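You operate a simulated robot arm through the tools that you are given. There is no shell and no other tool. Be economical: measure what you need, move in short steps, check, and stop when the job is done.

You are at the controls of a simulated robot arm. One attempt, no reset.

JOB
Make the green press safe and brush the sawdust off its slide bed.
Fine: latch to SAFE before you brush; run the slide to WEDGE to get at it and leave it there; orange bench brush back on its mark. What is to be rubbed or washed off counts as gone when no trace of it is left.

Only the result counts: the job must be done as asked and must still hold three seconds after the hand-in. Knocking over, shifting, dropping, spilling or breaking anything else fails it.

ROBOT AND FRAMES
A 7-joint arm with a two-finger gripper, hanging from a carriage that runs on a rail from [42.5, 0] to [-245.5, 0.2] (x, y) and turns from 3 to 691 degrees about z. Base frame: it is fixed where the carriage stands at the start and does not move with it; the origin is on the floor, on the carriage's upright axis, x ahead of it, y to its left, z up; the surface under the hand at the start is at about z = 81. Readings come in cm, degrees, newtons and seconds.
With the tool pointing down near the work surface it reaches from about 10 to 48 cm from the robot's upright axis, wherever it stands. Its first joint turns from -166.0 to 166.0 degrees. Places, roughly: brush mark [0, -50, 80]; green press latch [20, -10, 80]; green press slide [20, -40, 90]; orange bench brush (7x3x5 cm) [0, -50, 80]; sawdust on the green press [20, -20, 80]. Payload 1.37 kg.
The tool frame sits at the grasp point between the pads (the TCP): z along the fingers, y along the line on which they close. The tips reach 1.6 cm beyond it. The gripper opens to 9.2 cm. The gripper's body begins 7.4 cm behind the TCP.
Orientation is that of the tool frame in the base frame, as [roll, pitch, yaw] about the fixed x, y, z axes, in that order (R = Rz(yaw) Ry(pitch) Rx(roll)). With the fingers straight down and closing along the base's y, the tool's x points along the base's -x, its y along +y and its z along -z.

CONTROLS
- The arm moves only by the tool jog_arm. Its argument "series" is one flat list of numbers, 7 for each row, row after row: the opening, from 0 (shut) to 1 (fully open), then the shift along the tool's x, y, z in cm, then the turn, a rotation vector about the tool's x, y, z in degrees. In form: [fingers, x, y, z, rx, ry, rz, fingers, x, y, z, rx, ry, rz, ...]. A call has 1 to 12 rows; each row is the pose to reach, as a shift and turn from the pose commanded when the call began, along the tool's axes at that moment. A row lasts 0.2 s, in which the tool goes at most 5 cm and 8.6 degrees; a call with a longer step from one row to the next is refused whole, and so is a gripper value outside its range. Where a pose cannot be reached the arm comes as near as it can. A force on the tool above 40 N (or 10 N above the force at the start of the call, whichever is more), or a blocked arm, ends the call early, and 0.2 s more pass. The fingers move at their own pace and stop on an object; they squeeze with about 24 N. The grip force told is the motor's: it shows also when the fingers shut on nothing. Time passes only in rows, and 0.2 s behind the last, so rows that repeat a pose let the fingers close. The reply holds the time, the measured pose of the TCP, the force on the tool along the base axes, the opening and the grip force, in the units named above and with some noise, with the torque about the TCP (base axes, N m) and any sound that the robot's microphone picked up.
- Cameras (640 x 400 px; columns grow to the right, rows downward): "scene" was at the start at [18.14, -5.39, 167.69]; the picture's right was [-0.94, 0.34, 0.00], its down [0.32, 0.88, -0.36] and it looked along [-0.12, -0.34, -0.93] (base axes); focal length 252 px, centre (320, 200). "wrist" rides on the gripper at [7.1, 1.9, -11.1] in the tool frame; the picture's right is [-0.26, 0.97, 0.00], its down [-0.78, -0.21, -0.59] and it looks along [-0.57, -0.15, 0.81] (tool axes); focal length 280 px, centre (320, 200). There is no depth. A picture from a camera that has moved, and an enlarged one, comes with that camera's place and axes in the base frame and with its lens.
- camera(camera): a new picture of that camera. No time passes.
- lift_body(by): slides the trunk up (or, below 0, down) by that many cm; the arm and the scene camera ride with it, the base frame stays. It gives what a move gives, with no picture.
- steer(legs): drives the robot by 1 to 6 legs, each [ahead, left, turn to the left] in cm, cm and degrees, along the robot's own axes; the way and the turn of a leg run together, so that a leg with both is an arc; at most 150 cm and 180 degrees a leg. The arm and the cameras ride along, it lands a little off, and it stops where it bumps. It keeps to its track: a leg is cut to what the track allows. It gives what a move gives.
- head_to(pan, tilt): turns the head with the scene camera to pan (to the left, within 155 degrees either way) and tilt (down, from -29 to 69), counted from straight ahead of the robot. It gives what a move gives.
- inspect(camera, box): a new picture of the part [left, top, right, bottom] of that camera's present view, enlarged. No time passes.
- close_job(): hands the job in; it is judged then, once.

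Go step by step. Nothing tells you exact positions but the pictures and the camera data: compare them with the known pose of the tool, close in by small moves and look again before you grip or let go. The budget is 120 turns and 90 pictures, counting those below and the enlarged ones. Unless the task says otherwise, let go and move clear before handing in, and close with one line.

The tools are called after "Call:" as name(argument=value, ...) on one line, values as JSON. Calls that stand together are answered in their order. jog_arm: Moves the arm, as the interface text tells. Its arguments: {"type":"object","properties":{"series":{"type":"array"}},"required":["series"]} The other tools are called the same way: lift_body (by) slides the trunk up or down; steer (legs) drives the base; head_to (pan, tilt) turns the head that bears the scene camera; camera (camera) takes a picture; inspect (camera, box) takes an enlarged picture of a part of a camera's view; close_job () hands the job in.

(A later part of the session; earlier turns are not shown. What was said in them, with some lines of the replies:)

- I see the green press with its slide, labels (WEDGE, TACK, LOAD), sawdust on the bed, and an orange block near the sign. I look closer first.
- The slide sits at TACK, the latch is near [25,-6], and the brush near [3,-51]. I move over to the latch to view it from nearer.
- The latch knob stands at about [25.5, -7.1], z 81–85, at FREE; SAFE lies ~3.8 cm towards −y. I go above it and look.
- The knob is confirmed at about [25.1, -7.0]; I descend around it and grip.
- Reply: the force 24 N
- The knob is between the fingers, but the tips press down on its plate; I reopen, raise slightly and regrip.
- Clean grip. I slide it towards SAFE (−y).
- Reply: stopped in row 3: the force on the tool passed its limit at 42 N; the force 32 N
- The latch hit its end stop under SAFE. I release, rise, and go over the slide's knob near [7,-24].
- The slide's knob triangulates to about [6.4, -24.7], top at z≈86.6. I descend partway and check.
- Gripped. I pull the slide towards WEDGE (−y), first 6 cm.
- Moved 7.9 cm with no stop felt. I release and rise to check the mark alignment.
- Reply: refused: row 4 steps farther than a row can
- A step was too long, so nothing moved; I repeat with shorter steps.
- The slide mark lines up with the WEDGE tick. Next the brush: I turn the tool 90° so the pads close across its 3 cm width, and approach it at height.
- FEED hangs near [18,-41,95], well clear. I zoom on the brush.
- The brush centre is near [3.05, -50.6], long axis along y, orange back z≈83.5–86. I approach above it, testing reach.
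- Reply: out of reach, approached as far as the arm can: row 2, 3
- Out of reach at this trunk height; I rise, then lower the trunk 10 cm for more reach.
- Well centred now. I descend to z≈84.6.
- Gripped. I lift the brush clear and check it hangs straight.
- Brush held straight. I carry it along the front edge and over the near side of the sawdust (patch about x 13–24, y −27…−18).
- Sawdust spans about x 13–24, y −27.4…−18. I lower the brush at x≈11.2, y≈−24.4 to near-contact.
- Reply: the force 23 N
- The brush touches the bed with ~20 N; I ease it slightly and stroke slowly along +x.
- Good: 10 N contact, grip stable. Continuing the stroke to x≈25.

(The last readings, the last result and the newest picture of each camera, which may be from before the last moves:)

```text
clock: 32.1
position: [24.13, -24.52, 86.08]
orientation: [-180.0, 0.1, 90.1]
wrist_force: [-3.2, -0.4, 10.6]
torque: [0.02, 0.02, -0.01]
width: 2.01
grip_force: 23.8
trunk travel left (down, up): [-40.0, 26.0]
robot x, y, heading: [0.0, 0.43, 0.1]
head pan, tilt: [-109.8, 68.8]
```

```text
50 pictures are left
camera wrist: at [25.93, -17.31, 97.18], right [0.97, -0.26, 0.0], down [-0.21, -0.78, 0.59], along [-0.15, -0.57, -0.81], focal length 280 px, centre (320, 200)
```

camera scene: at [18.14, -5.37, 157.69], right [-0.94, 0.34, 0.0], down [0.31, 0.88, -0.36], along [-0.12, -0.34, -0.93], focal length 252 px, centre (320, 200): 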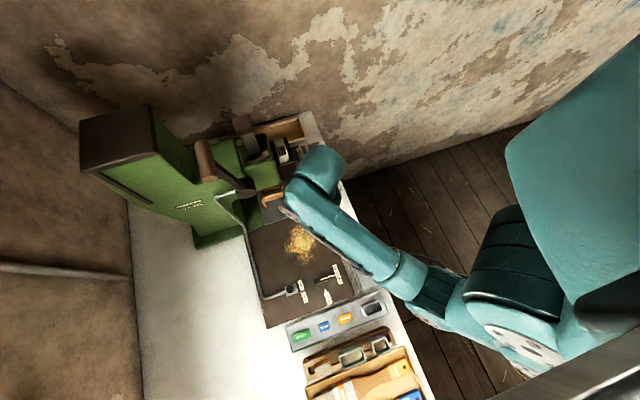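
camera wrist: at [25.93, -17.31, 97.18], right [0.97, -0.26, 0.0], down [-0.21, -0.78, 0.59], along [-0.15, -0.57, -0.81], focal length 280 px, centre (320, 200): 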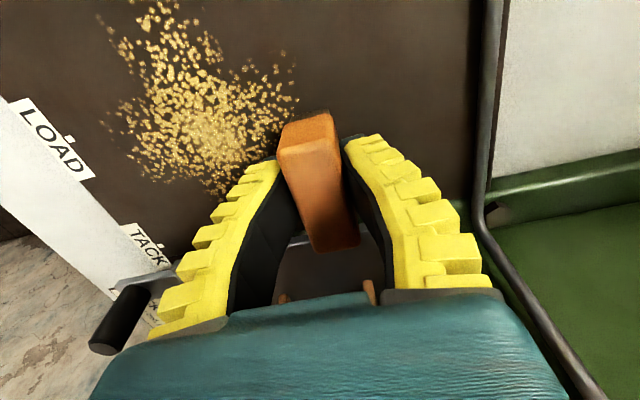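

I lift off to see how the stroke did.

Call:
jog_arm(series=[0.1, 0, 0, -4, 0, 0, 0, 0.1, 4, -1, -6, 0, 0, 0, 0.1, 8, -3, -7, 0, 0, 0])

Call:
camera(camera="wrist")

Call:
inspect(camera="scene", box=[230, 180, 370, 320])

```text
clock: 32.9
position: [21.13, -16.28, 93.15]
orientation: [-179.9, 0.0, 90.1]
wrist_force: [0.5, 0.2, -0.7]
torque: [0.02, 0.0, 0.02]
width: 1.69
grip_force: 23.8
trunk travel left (down, up): [-40.0, 26.0]
robot x, y, heading: [0.13, 0.15, 0.0]
head pan, tilt: [-109.8, 68.8]
```

```text
49 pictures are left
camera wrist: at [22.92, -9.15, 104.24], right [0.97, -0.26, 0.0], down [-0.21, -0.78, 0.59], along [-0.15, -0.57, -0.81], focal length 280 px, centre (320, 200)
```

wrist: 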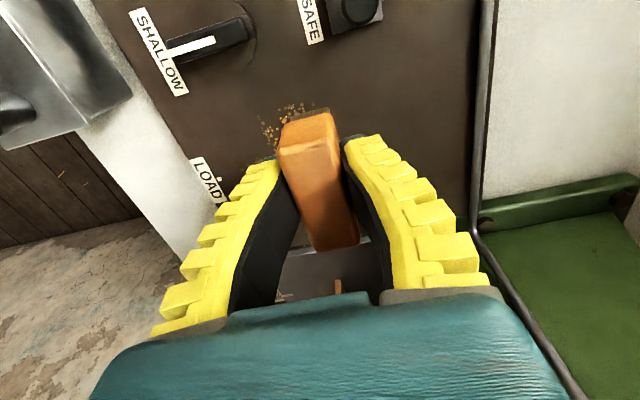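

```text
2.86 times, centred on (300, 250) of scene
camera zoom: at [18.13, -5.39, 157.69], right [-0.94, 0.34, 0.0], down [0.32, 0.88, -0.36], along [-0.12, -0.34, -0.93], focal length 719 px, centre (377, 57)
```

zoom: 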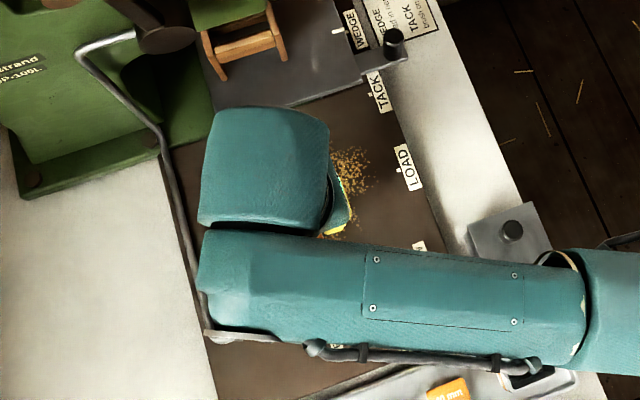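

Now the lane at y≈−20, from x≈24.5 back to x≈11.5.

Call:
jog_arm(series=[0.1, -3.7, 1.8, 0, 0, 0, 0, 0.1, -3.7, 3.4, 3, 0, 0, 0, 0.1, -3.7, 3.4, 6, 0, 0, 0, 0.1, -3.7, 3.4, 7.1, 0, 0, 0, 0.1, -3.7, 2.4, 7.1, 0, 0, 0, 0.1, -3.7, 1.4, 7.1, 0, 0, 0, 0.1, -3.7, 0.4, 7.1, 0, 0, 0, 0.1, -3.7, -0.6, 7.1, 0, 0, 0, 0.1, -3.7, -1.6, 7.1, 0, 0, 0, 0.1, -3.7, -2.6, 7.1, 0, 0, 0])

Call:
jog_arm(series=[0.1, 0, -1, 0, 0, 0, 0, 0.1, 0, -2, 0, 0, 0, 0, 0.1, 0, -3, 0, 0, 0, 0, 0.1, 0, -4, 0, 0, 0, 0, 0.1, 0, -5, 0, 0, 0, 0, 0.1, 0, -6, 0, 0, 0, 0, 0.1, 0, -7, 0, 0, 0, 0, 0.1, 0, -7, -4, 0, 0, 0, 0.1, 0, -9, -8, 0, 0, 0, 0.1, 0, -12, -10, 0, 0, 0])

Call:
inspect(camera="scene", box=[230, 180, 370, 320])

```text
clock: 35.1
position: [18.67, -20.01, 86.01]
orientation: [179.9, 0.2, 90.1]
wrist_force: [4.5, 0.5, 12.6]
torque: [-0.02, -0.05, 0.0]
width: 2.09
grip_force: 23.6
trunk travel left (down, up): [-40.0, 26.0]
robot x, y, heading: [0.24, 0.08, -0.2]
head pan, tilt: [-109.8, 68.8]
```

```text
clock: 37.3
position: [6.46, -20.11, 95.95]
orientation: [-179.9, -0.1, 90.2]
wrist_force: [0.2, -0.5, -1.1]
torque: [0.06, 0.03, -0.01]
width: 1.69
grip_force: 24.0
trunk travel left (down, up): [-40.0, 26.0]
robot x, y, heading: [0.17, 0.13, -0.3]
head pan, tilt: [-109.8, 68.8]
```

```text
2.86 times, centred on (300, 250) of scene
camera zoom: at [18.14, -5.38, 157.69], right [-0.94, 0.34, 0.0], down [0.31, 0.88, -0.36], along [-0.12, -0.34, -0.93], focal length 719 px, centre (377, 57)
```

zoom: 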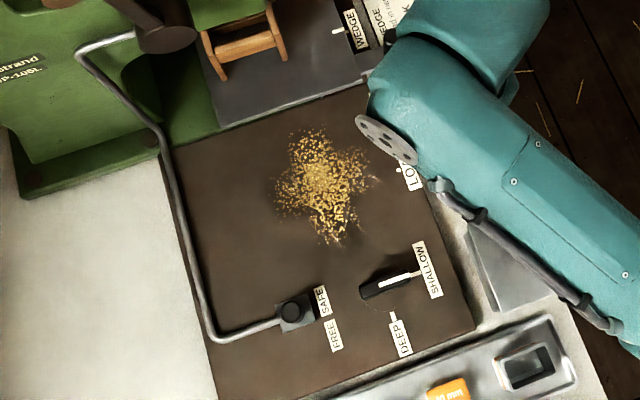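

Call:
inspect(camera="scene", box=[275, 220, 325, 275])

Call:
camera(camera="wrist")

```text
7.27 times, centred on (300, 248) of scene
camera zoom: at [18.14, -5.38, 157.69], right [-0.94, 0.34, 0.0], down [0.31, 0.88, -0.36], along [-0.12, -0.34, -0.93], focal length 1831 px, centre (466, -146)
```

zoom: 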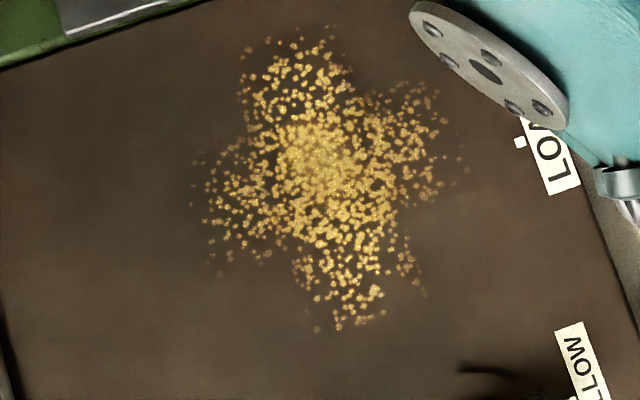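

```text
45 pictures are left
camera wrist: at [8.3, -12.93, 107.07], right [0.97, -0.26, 0.0], down [-0.21, -0.78, 0.59], along [-0.15, -0.57, -0.81], focal length 280 px, centre (320, 200)
```

wrist: 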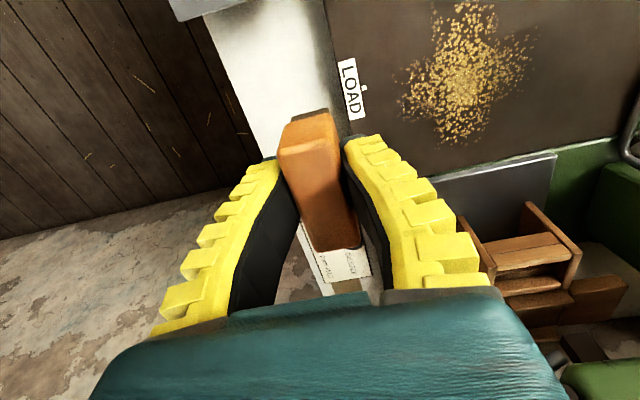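

The sawdust has only thinned, so it needs more passes and firmer pressure. I rub again with ~20 N.

Call:
jog_arm(series=[0.1, -2, 2.5, 0, 0, 0, 0, 0.1, -4, 5, 3.5, 0, 0, 0, 0.1, -4, 5, 8, 0, 0, 0, 0.1, -4, 5, 10.2, 0, 0, 0, 0.1, -4, 7, 10.3, 0, 0, 0, 0.1, -4, 9, 10.3, 0, 0, 0, 0.1, -4, 11, 10.3, 0, 0, 0, 0.1, -4, 13, 10.3, 0, 0, 0, 0.1, -4, 15, 10.3, 0, 0, 0, 0.1, -4, 17, 10.3, 0, 0, 0, 0.1, -4, 19, 10.3, 0, 0, 0, 0.1, -2, 19, 10.3, 0, 0, 0])

Call:
camera(camera="wrist")

```text
clock: 39.9
position: [25.76, -22.1, 85.82]
orientation: [179.9, 0.2, 90.2]
wrist_force: [0.0, -4.2, 16.2]
torque: [-0.02, 0.02, -0.01]
width: 2.27
grip_force: 23.7
trunk travel left (down, up): [-40.0, 26.0]
robot x, y, heading: [0.02, -0.07, 0.2]
head pan, tilt: [-109.8, 68.8]
```

```text
44 pictures are left
camera wrist: at [27.49, -15.08, 96.92], right [0.97, -0.26, 0.0], down [-0.21, -0.78, 0.59], along [-0.15, -0.57, -0.81], focal length 280 px, centre (320, 200)
```

wrist: 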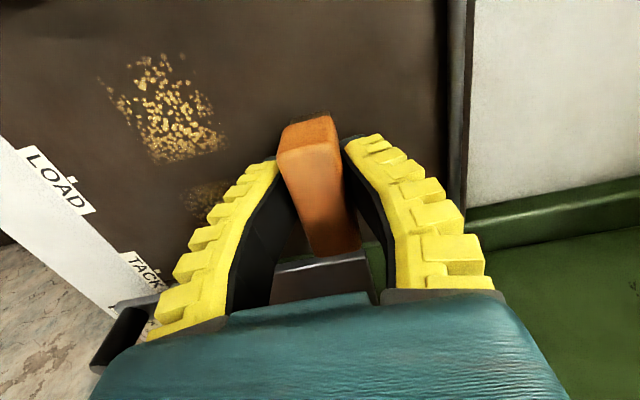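

Firmer pressure clears it well. Now the return stroke at y≈−20.

Call:
jog_arm(series=[0.1, 2.2, 0, 0.1, 0, 0, 0, 0.1, 2.2, -2, 0.1, 0, 0, 0, 0.1, 2.2, -4, 0.1, 0, 0, 0, 0.1, 2.2, -6, 0.1, 0, 0, 0, 0.1, 2.2, -8, 0.1, 0, 0, 0, 0.1, 2.2, -10, 0.1, 0, 0, 0, 0.1, 2.2, -12, 0.1, 0, 0, 0, 0.1, 2.2, -13.5, 0.1, 0, 0, 0, 0.1, 0.2, -13.5, 0.1, 0, 0, 0, 0.1, -1.8, -13.5, 0.1, 0, 0, 0, 0.1, -3, -13.5, 0.1, 0, 0, 0])

Call:
inspect(camera="scene", box=[265, 210, 335, 280])

```text
clock: 42.3
position: [11.9, -25.05, 85.58]
orientation: [-179.8, -0.1, 90.1]
wrist_force: [0.3, 3.5, 12.4]
torque: [0.44, 0.06, -0.02]
width: 2.08
grip_force: 23.8
trunk travel left (down, up): [-40.0, 26.0]
robot x, y, heading: [-0.0, -0.1, -0.3]
head pan, tilt: [-109.8, 68.8]
```

```text
5.71 times, centred on (300, 245) of scene
camera zoom: at [18.14, -5.36, 157.69], right [-0.94, 0.34, 0.0], down [0.32, 0.88, -0.36], along [-0.12, -0.34, -0.93], focal length 1438 px, centre (434, -57)
```

zoom: 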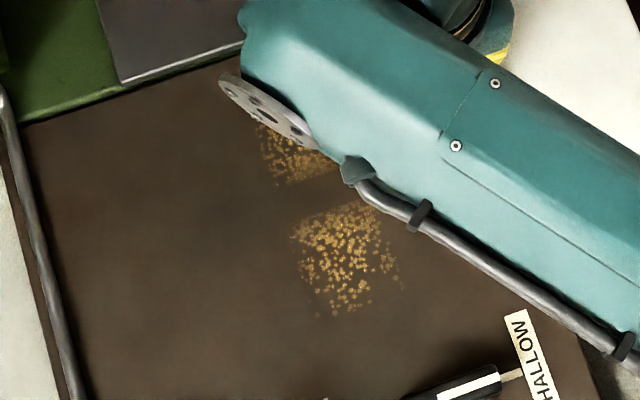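

Call:
jog_arm(series=[0.1, 0, 0, -4, 0, 0, 0, 0.1, 3, -2, -7, 0, 0, 0, 0.1, 6, -4, -9, 0, 0, 0])

Call:
inspect(camera="scene", box=[265, 210, 335, 280])

Call:
camera(camera="wrist")

```text
clock: 43.1
position: [7.93, -19.02, 94.77]
orientation: [180.0, 0.0, 90.1]
wrist_force: [0.4, 0.2, 0.6]
torque: [0.02, 0.02, -0.03]
width: 1.69
grip_force: 23.5
trunk travel left (down, up): [-40.0, 26.0]
robot x, y, heading: [0.3, 0.17, 0.0]
head pan, tilt: [-109.8, 68.8]
```

```text
5.71 times, centred on (300, 245) of scene
camera zoom: at [18.13, -5.39, 157.69], right [-0.94, 0.34, 0.0], down [0.31, 0.88, -0.36], along [-0.12, -0.34, -0.93], focal length 1438 px, centre (434, -57)
```

zoom: 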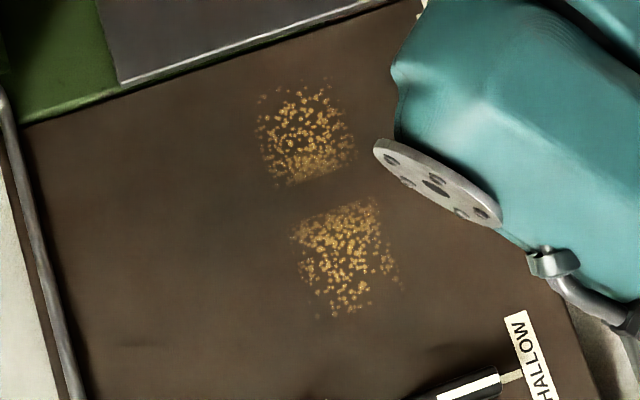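

```text
41 pictures are left
camera wrist: at [9.8, -12.02, 105.71], right [0.97, -0.26, 0.0], down [-0.21, -0.78, 0.59], along [-0.15, -0.57, -0.81], focal length 280 px, centre (320, 200)
```

wrist: 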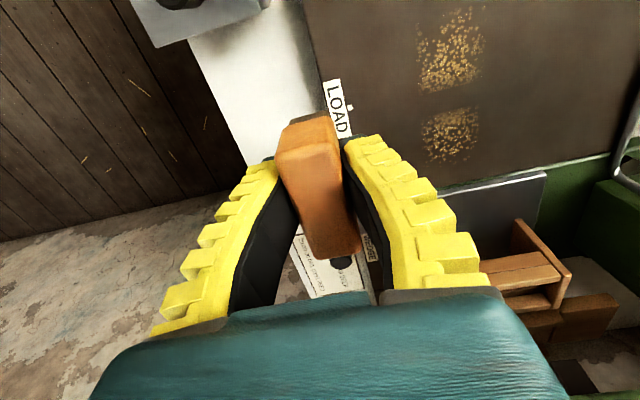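

Two blocks remain, near [19,-24] and [18.6,-17.5]. I rub back and forth over the +y one first.

Call:
jog_arm(series=[0.1, 1, 3, 3, 0, 0, 0, 0.1, 1, 6, 6, 0, 0, 0, 0.1, 1, 6, 9, 0, 0, 0, 0.1, 1, 8, 9.2, 0, 0, 0, 0.1, 1, 10, 9.2, 0, 0, 0, 0.1, 1, 12, 9.2, 0, 0, 0, 0.1, 1, 14, 9.2, 0, 0, 0, 0.1, 1, 15, 9.2, 0, 0, 0, 0.1, 1, 13, 9.2, 0, 0, 0, 0.1, 1, 11, 9.2, 0, 0, 0, 0.1, 1, 9, 9.2, 0, 0, 0, 0.1, 1, 7, 9.2, 0, 0, 0])

Call:
jog_arm(series=[0.1, -2, 0, 0, 0, 0, 0, 0.1, -4, 0, 0, 0, 0, 0, 0.1, -6.5, 0, 0, 0, 0, 0, 0.1, -6.5, 2, 0, 0, 0, 0, 0.1, -6.5, 4, 0, 0, 0, 0, 0.1, -6.5, 6, 0, 0, 0, 0, 0.1, -6.5, 8, 0, 0, 0, 0, 0.1, -6.5, 6, 0, 0, 0, 0, 0.1, -6.5, 4, 0, 0, 0, 0, 0.1, -6.5, 2, 0, 0, 0, 0, 0.1, -6.5, -1, 0, 0, 0, 0])

Call:
inspect(camera="scene", box=[265, 210, 335, 280])

```text
clock: 45.7
position: [15.26, -18.07, 85.43]
orientation: [179.9, 0.2, 90.0]
wrist_force: [2.6, 0.6, 13.4]
torque: [0.03, -0.02, 0.03]
width: 2.12
grip_force: 24.3
trunk travel left (down, up): [-40.0, 26.0]
robot x, y, heading: [-0.21, -0.04, 0.2]
head pan, tilt: [-109.8, 68.8]
```

```text
clock: 48.1
position: [13.91, -24.47, 85.41]
orientation: [-179.9, 0.0, 90.1]
wrist_force: [0.6, 1.4, 10.0]
torque: [-0.08, 0.0, 0.0]
width: 1.96
grip_force: 23.8
trunk travel left (down, up): [-40.0, 26.0]
robot x, y, heading: [-0.1, -0.01, -0.0]
head pan, tilt: [-109.8, 68.8]
```

```text
5.71 times, centred on (300, 245) of scene
camera zoom: at [18.17, -5.39, 157.71], right [-0.94, 0.34, 0.0], down [0.32, 0.88, -0.36], along [-0.12, -0.34, -0.93], focal length 1438 px, centre (434, -57)
```

zoom: 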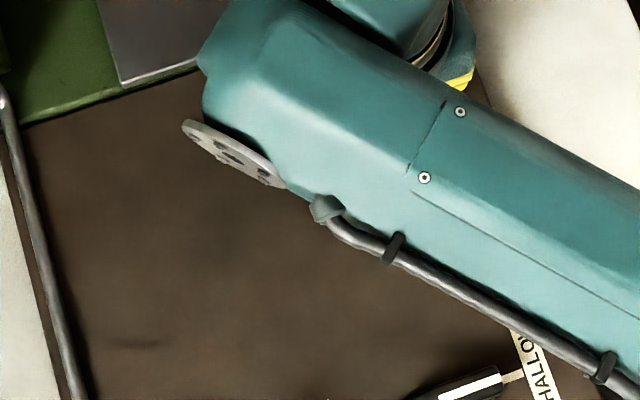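

Call:
jog_arm(series=[0.1, 0, 0, -4, 0, 0, 0, 0.1, -1, -3, -7, 0, 0, 0, 0.1, -2, -7, -9, 0, 0, 0, 0.1, -4, -10, -9, 0, 0, 0])

Call:
inspect(camera="scene", box=[265, 210, 335, 280])

Call:
inspect(camera="wrist", box=[200, 90, 440, 290])

```text
clock: 49.1
position: [4.01, -28.62, 94.36]
orientation: [-180.0, 0.0, 90.1]
wrist_force: [-0.1, 1.3, -0.3]
torque: [-0.03, -0.02, -0.03]
width: 1.69
grip_force: 24.0
trunk travel left (down, up): [-40.0, 26.0]
robot x, y, heading: [0.15, 0.29, 0.2]
head pan, tilt: [-109.8, 68.8]
```

```text
5.71 times, centred on (300, 245) of scene
camera zoom: at [18.14, -5.36, 157.69], right [-0.94, 0.34, 0.0], down [0.31, 0.88, -0.36], along [-0.12, -0.34, -0.93], focal length 1438 px, centre (434, -57)
```

zoom: 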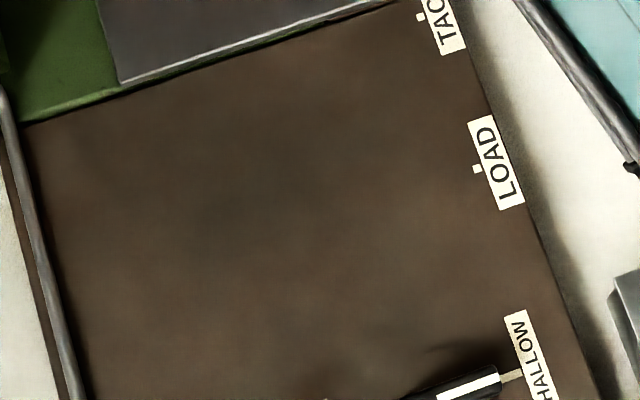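

```text
2.00 times, centred on (320, 190) of wrist
camera zoom: at [5.68, -21.51, 105.46], right [0.97, -0.26, 0.0], down [-0.21, -0.78, 0.59], along [-0.15, -0.57, -0.81], focal length 561 px, centre (320, 220)
```

zoom: 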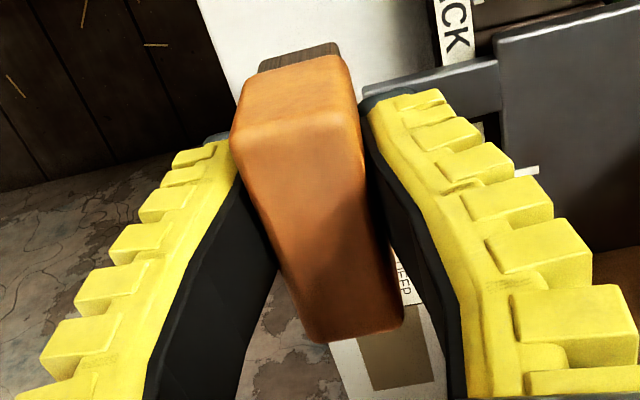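

The bed looks clean. Now I carry the brush back over its mark.

Call:
jog_arm(series=[0.1, -4, -0.5, 0, 0, 0, 0, 0.1, -8, -0.9, 0, 0, 0, 0, 0.1, -12, -0.9, 0, 0, 0, 0, 0.1, -16, -0.9, 0, 0, 0, 0, 0.1, -19.5, -0.9, 1, 0, 0, 0, 0.1, -21.8, -0.9, 4, 0, 0, 0, 0.1, -21.8, -0.9, 5.5, 0, 0, 0])

Call:
camera(camera="wrist")

Call:
inspect(camera="scene", box=[275, 80, 345, 150])

```text
clock: 50.7
position: [3.23, -50.38, 88.85]
orientation: [-179.9, 0.1, 90.1]
wrist_force: [-0.4, -0.6, -0.8]
torque: [0.02, -0.02, -0.01]
width: 1.7
grip_force: 24.4
trunk travel left (down, up): [-40.0, 26.0]
robot x, y, heading: [-0.21, -0.06, 0.2]
head pan, tilt: [-109.8, 68.8]
```

```text
37 pictures are left
camera wrist: at [4.95, -43.33, 99.92], right [0.97, -0.26, 0.0], down [-0.21, -0.78, 0.59], along [-0.15, -0.57, -0.81], focal length 280 px, centre (320, 200)
```

wrist: 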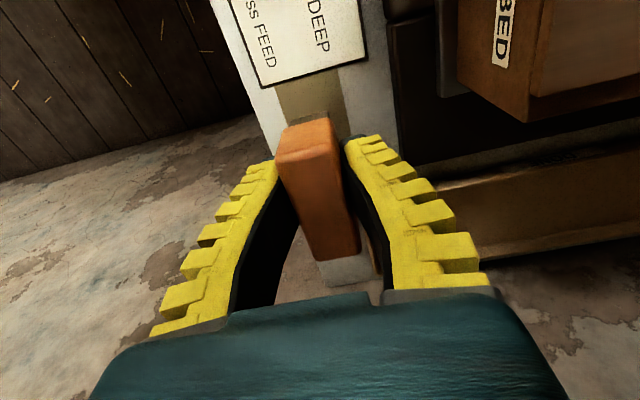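

```text
5.71 times, centred on (310, 115) of scene
camera zoom: at [18.14, -5.39, 157.7], right [-0.94, 0.34, 0.0], down [0.31, 0.88, -0.36], along [-0.12, -0.34, -0.93], focal length 1438 px, centre (377, 686)
```

zoom: 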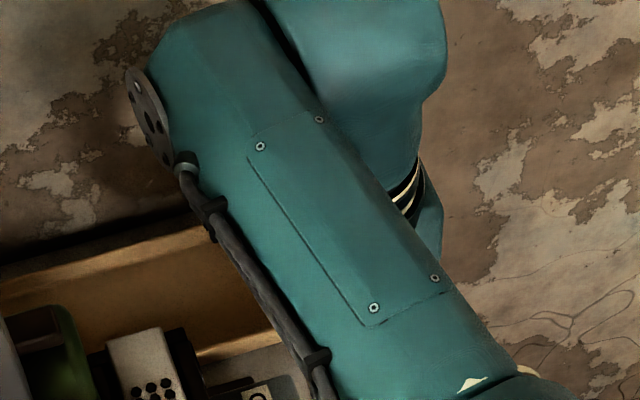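

Aligned as at pickup. I lower slowly until the brush touches its mark.

Call:
jog_arm(series=[0.1, 0, -0.1, 2, 0, 0, 0, 0.1, 0, -0.1, 3.5, 0, 0, 0, 0.1, 0, -0.1, 4.2, 0, 0, 0])

Call:
camera(camera="wrist")

```text
clock: 51.5
position: [3.16, -50.46, 84.62]
orientation: [-179.9, 0.1, 90.1]
wrist_force: [-0.8, -0.2, -0.5]
torque: [0.01, 0.0, 0.01]
width: 1.68
grip_force: 24.0
trunk travel left (down, up): [-40.0, 26.0]
robot x, y, heading: [0.0, 0.17, -0.1]
head pan, tilt: [-109.8, 68.8]
```

```text
35 pictures are left
camera wrist: at [4.83, -43.29, 95.75], right [0.97, -0.26, 0.0], down [-0.21, -0.78, 0.59], along [-0.15, -0.57, -0.81], focal length 280 px, centre (320, 200)
```

wrist: 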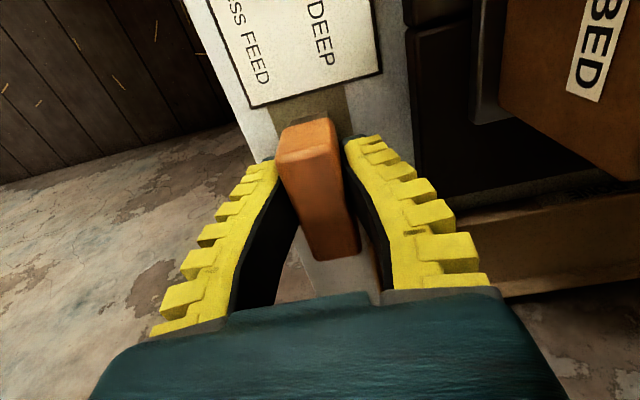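

Call:
jog_arm(series=[0.1, 0, 0, 0.4, 0, 0, 0, 0.1, 0, 0, 0.8, 0, 0, 0])

```text
clock: 52.1
position: [3.02, -50.37, 83.95]
orientation: [-179.9, 0.1, 90.1]
wrist_force: [-0.2, 0.5, -0.8]
torque: [0.02, -0.01, -0.02]
width: 1.7
grip_force: 24.1
trunk travel left (down, up): [-40.0, 26.0]
robot x, y, heading: [0.39, -0.09, 0.1]
head pan, tilt: [-109.8, 68.8]
```

Call:
jog_arm(series=[0.1, 0, 0, 0.3, 0, 0, 0, 0.1, 0, 0, 0.5, 0, 0, 0])

Call:
camera(camera="wrist")

```text
clock: 52.7
position: [3.14, -50.42, 83.54]
orientation: [-180.0, 0.1, 90.1]
wrist_force: [-0.1, 4.0, 9.6]
torque: [0.23, -0.01, 0.0]
width: 1.93
grip_force: 24.3
trunk travel left (down, up): [-40.0, 26.0]
robot x, y, heading: [-0.42, 0.12, 0.0]
head pan, tilt: [-109.8, 68.8]
```

```text
34 pictures are left
camera wrist: at [4.85, -43.32, 94.59], right [0.97, -0.26, 0.0], down [-0.21, -0.78, 0.59], along [-0.15, -0.57, -0.81], focal length 280 px, centre (320, 200)
```

wrist: 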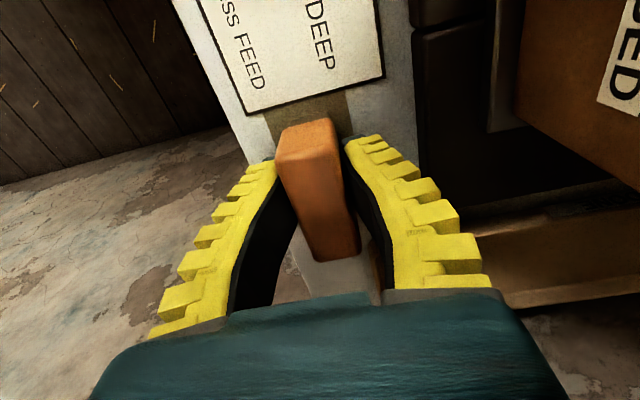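

Contact made (9.6 N). I release, wait, then rise straight up.

Call:
jog_arm(series=[0.3, 0, 0, -0.1, 0, 0, 0, 0.5, 0, 0, -0.1, 0, 0, 0, 0.6, 0, 0, -0.1, 0, 0, 0, 0.6, 0, 0, -0.1, 0, 0, 0, 0.6, 0, 0, -3, 0, 0, 0, 0.6, 0, 0, -6, 0, 0, 0, 0.6, 2, 0, -9, 0, 0, 0, 0.6, 5, 0, -11, 0, 0, 0])

Call:
inspect(camera="wrist", box=[240, 60, 440, 260])

```text
clock: 54.5
position: [3.02, -45.45, 94.43]
orientation: [-179.9, 0.0, 90.0]
wrist_force: [-0.1, -1.9, -0.5]
torque: [-0.01, -0.01, -0.05]
width: 5.82
grip_force: 1.4
trunk travel left (down, up): [-40.0, 26.0]
robot x, y, heading: [0.07, -0.03, 0.0]
head pan, tilt: [-109.8, 68.8]
```

```text
2.00 times, centred on (340, 160) of wrist
camera zoom: at [4.76, -38.31, 105.48], right [0.97, -0.26, 0.0], down [-0.21, -0.78, 0.59], along [-0.15, -0.57, -0.81], focal length 561 px, centre (280, 280)
```

zoom: 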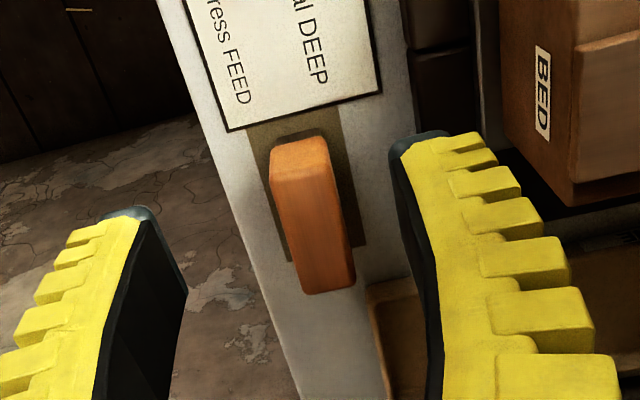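

The brush sits on its mark. I move clear and check everything once more.

Call:
jog_arm(series=[0.6, 4, -1, -3, 0, 0, 0, 0.6, 8, -2, -5, 0, 0, 0, 0.6, 12, -3, -5, 0, 0, 0, 0.6, 16, -4, -5, 0, 0, 0, 0.6, 20, -5, -5, 0, 0, 0, 0.6, 24, -5, -5, 0, 0, 0])

Call:
inspect(camera="scene", box=[230, 100, 370, 320])

Call:
inspect(camera="scene", box=[270, 215, 330, 265])

Call:
inspect(camera="scene", box=[290, 160, 350, 220])

```text
refused: row 1 steps farther than a row can; nothing moved
```

```text
1.82 times, centred on (300, 210) of scene
camera zoom: at [18.14, -5.39, 157.69], right [-0.94, 0.34, 0.0], down [0.31, 0.88, -0.36], along [-0.12, -0.34, -0.93], focal length 458 px, centre (356, 182)
```

zoom: 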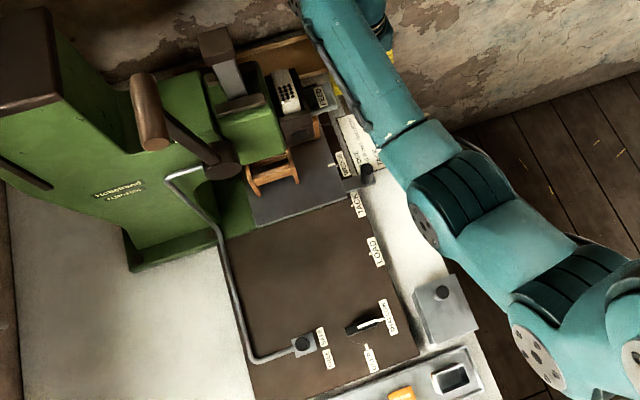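

```text
8.00 times, centred on (300, 240) of scene
camera zoom: at [18.14, -5.39, 157.69], right [-0.94, 0.34, 0.0], down [0.31, 0.88, -0.36], along [-0.12, -0.34, -0.93], focal length 2014 px, centre (480, -120)
```

zoom: 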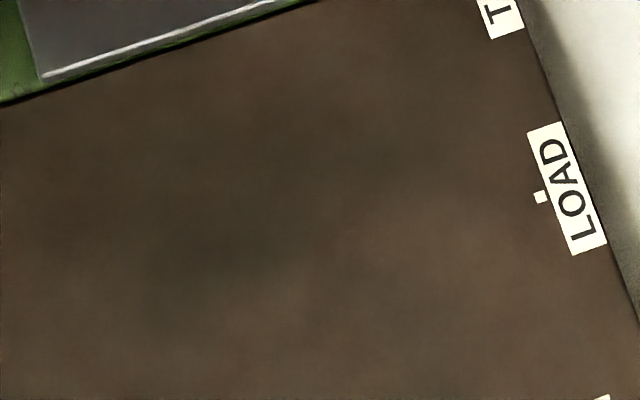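

```text
6.67 times, centred on (320, 190) of scene
camera zoom: at [18.14, -5.39, 157.69], right [-0.94, 0.34, 0.0], down [0.31, 0.88, -0.36], along [-0.12, -0.34, -0.93], focal length 1678 px, centre (320, 267)
```

zoom: 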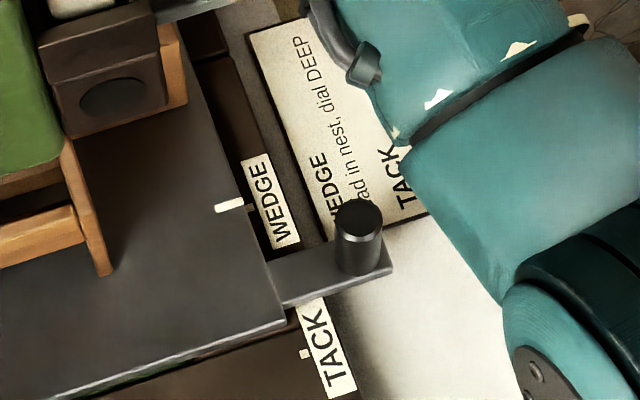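

Call:
inspect(camera="scene", box=[290, 230, 320, 260])

Call:
jog_arm(series=[0.6, 3, -1, -3, 0, 0, 0, 0.6, 6, -2, -5, 0, 0, 0, 0.6, 10, -2, -5, 0, 0, 0, 0.6, 14, -3, -6, 0, 0, 0, 0.6, 18, -4, -6, 0, 0, 0, 0.6, 22, -4, -6, 0, 0, 0, 0.6, 24, -4, -6, 0, 0, 0])

Call:
inspect(camera="wrist", box=[280, 0, 640, 200])

Call:
inspect(camera="scene", box=[290, 110, 350, 170])

```text
13.33 times, centred on (305, 245) of scene
camera zoom: at [18.14, -5.39, 157.69], right [-0.94, 0.34, 0.0], down [0.31, 0.88, -0.36], along [-0.12, -0.34, -0.93], focal length 3356 px, centre (520, -400)
```

zoom: 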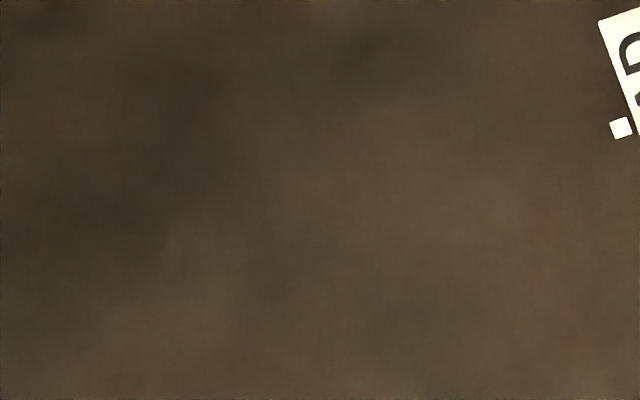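

```text
clock: 56.1
position: [-1.01, -21.4, 100.36]
orientation: [180.0, 0.1, 90.1]
wrist_force: [-1.0, 0.3, -0.5]
torque: [0.02, -0.04, 0.0]
width: 5.79
grip_force: 2.0
trunk travel left (down, up): [-40.0, 26.0]
robot x, y, heading: [0.19, 0.03, -0.1]
head pan, tilt: [-109.8, 68.8]
```

```text
1.78 times, centred on (460, 100) of wrist
camera zoom: at [0.75, -14.32, 111.42], right [0.97, -0.26, 0.0], down [-0.21, -0.78, 0.59], along [-0.15, -0.57, -0.81], focal length 498 px, centre (71, 378)
```

zoom: 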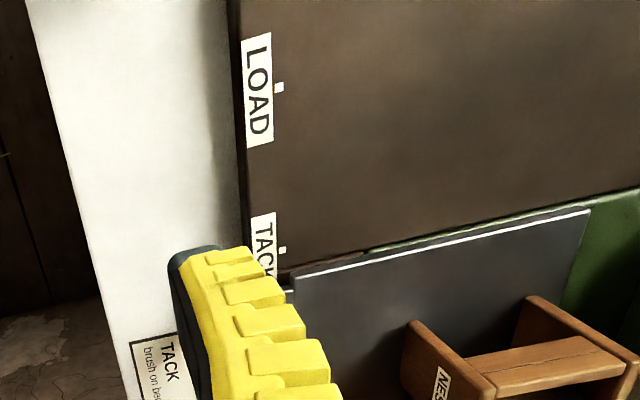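

```text
6.67 times, centred on (320, 140) of scene
camera zoom: at [18.14, -5.38, 157.69], right [-0.94, 0.34, 0.0], down [0.31, 0.88, -0.36], along [-0.12, -0.34, -0.93], focal length 1678 px, centre (320, 600)
```

zoom: 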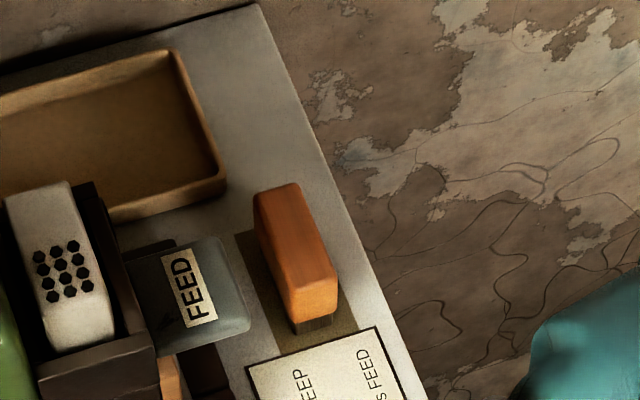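

Everything checks out: the latch is at SAFE, the slide is at WEDGE, the bed is clean, the brush is back on its mark and the arm is clear. I hand in.

Call:
close_job()

```text
The job is handed in.
```

The green press is latched to SAFE, its slide is at WEDGE, no sawdust shows on the bed, and the orange brush is back on its mark; the job is handed in.
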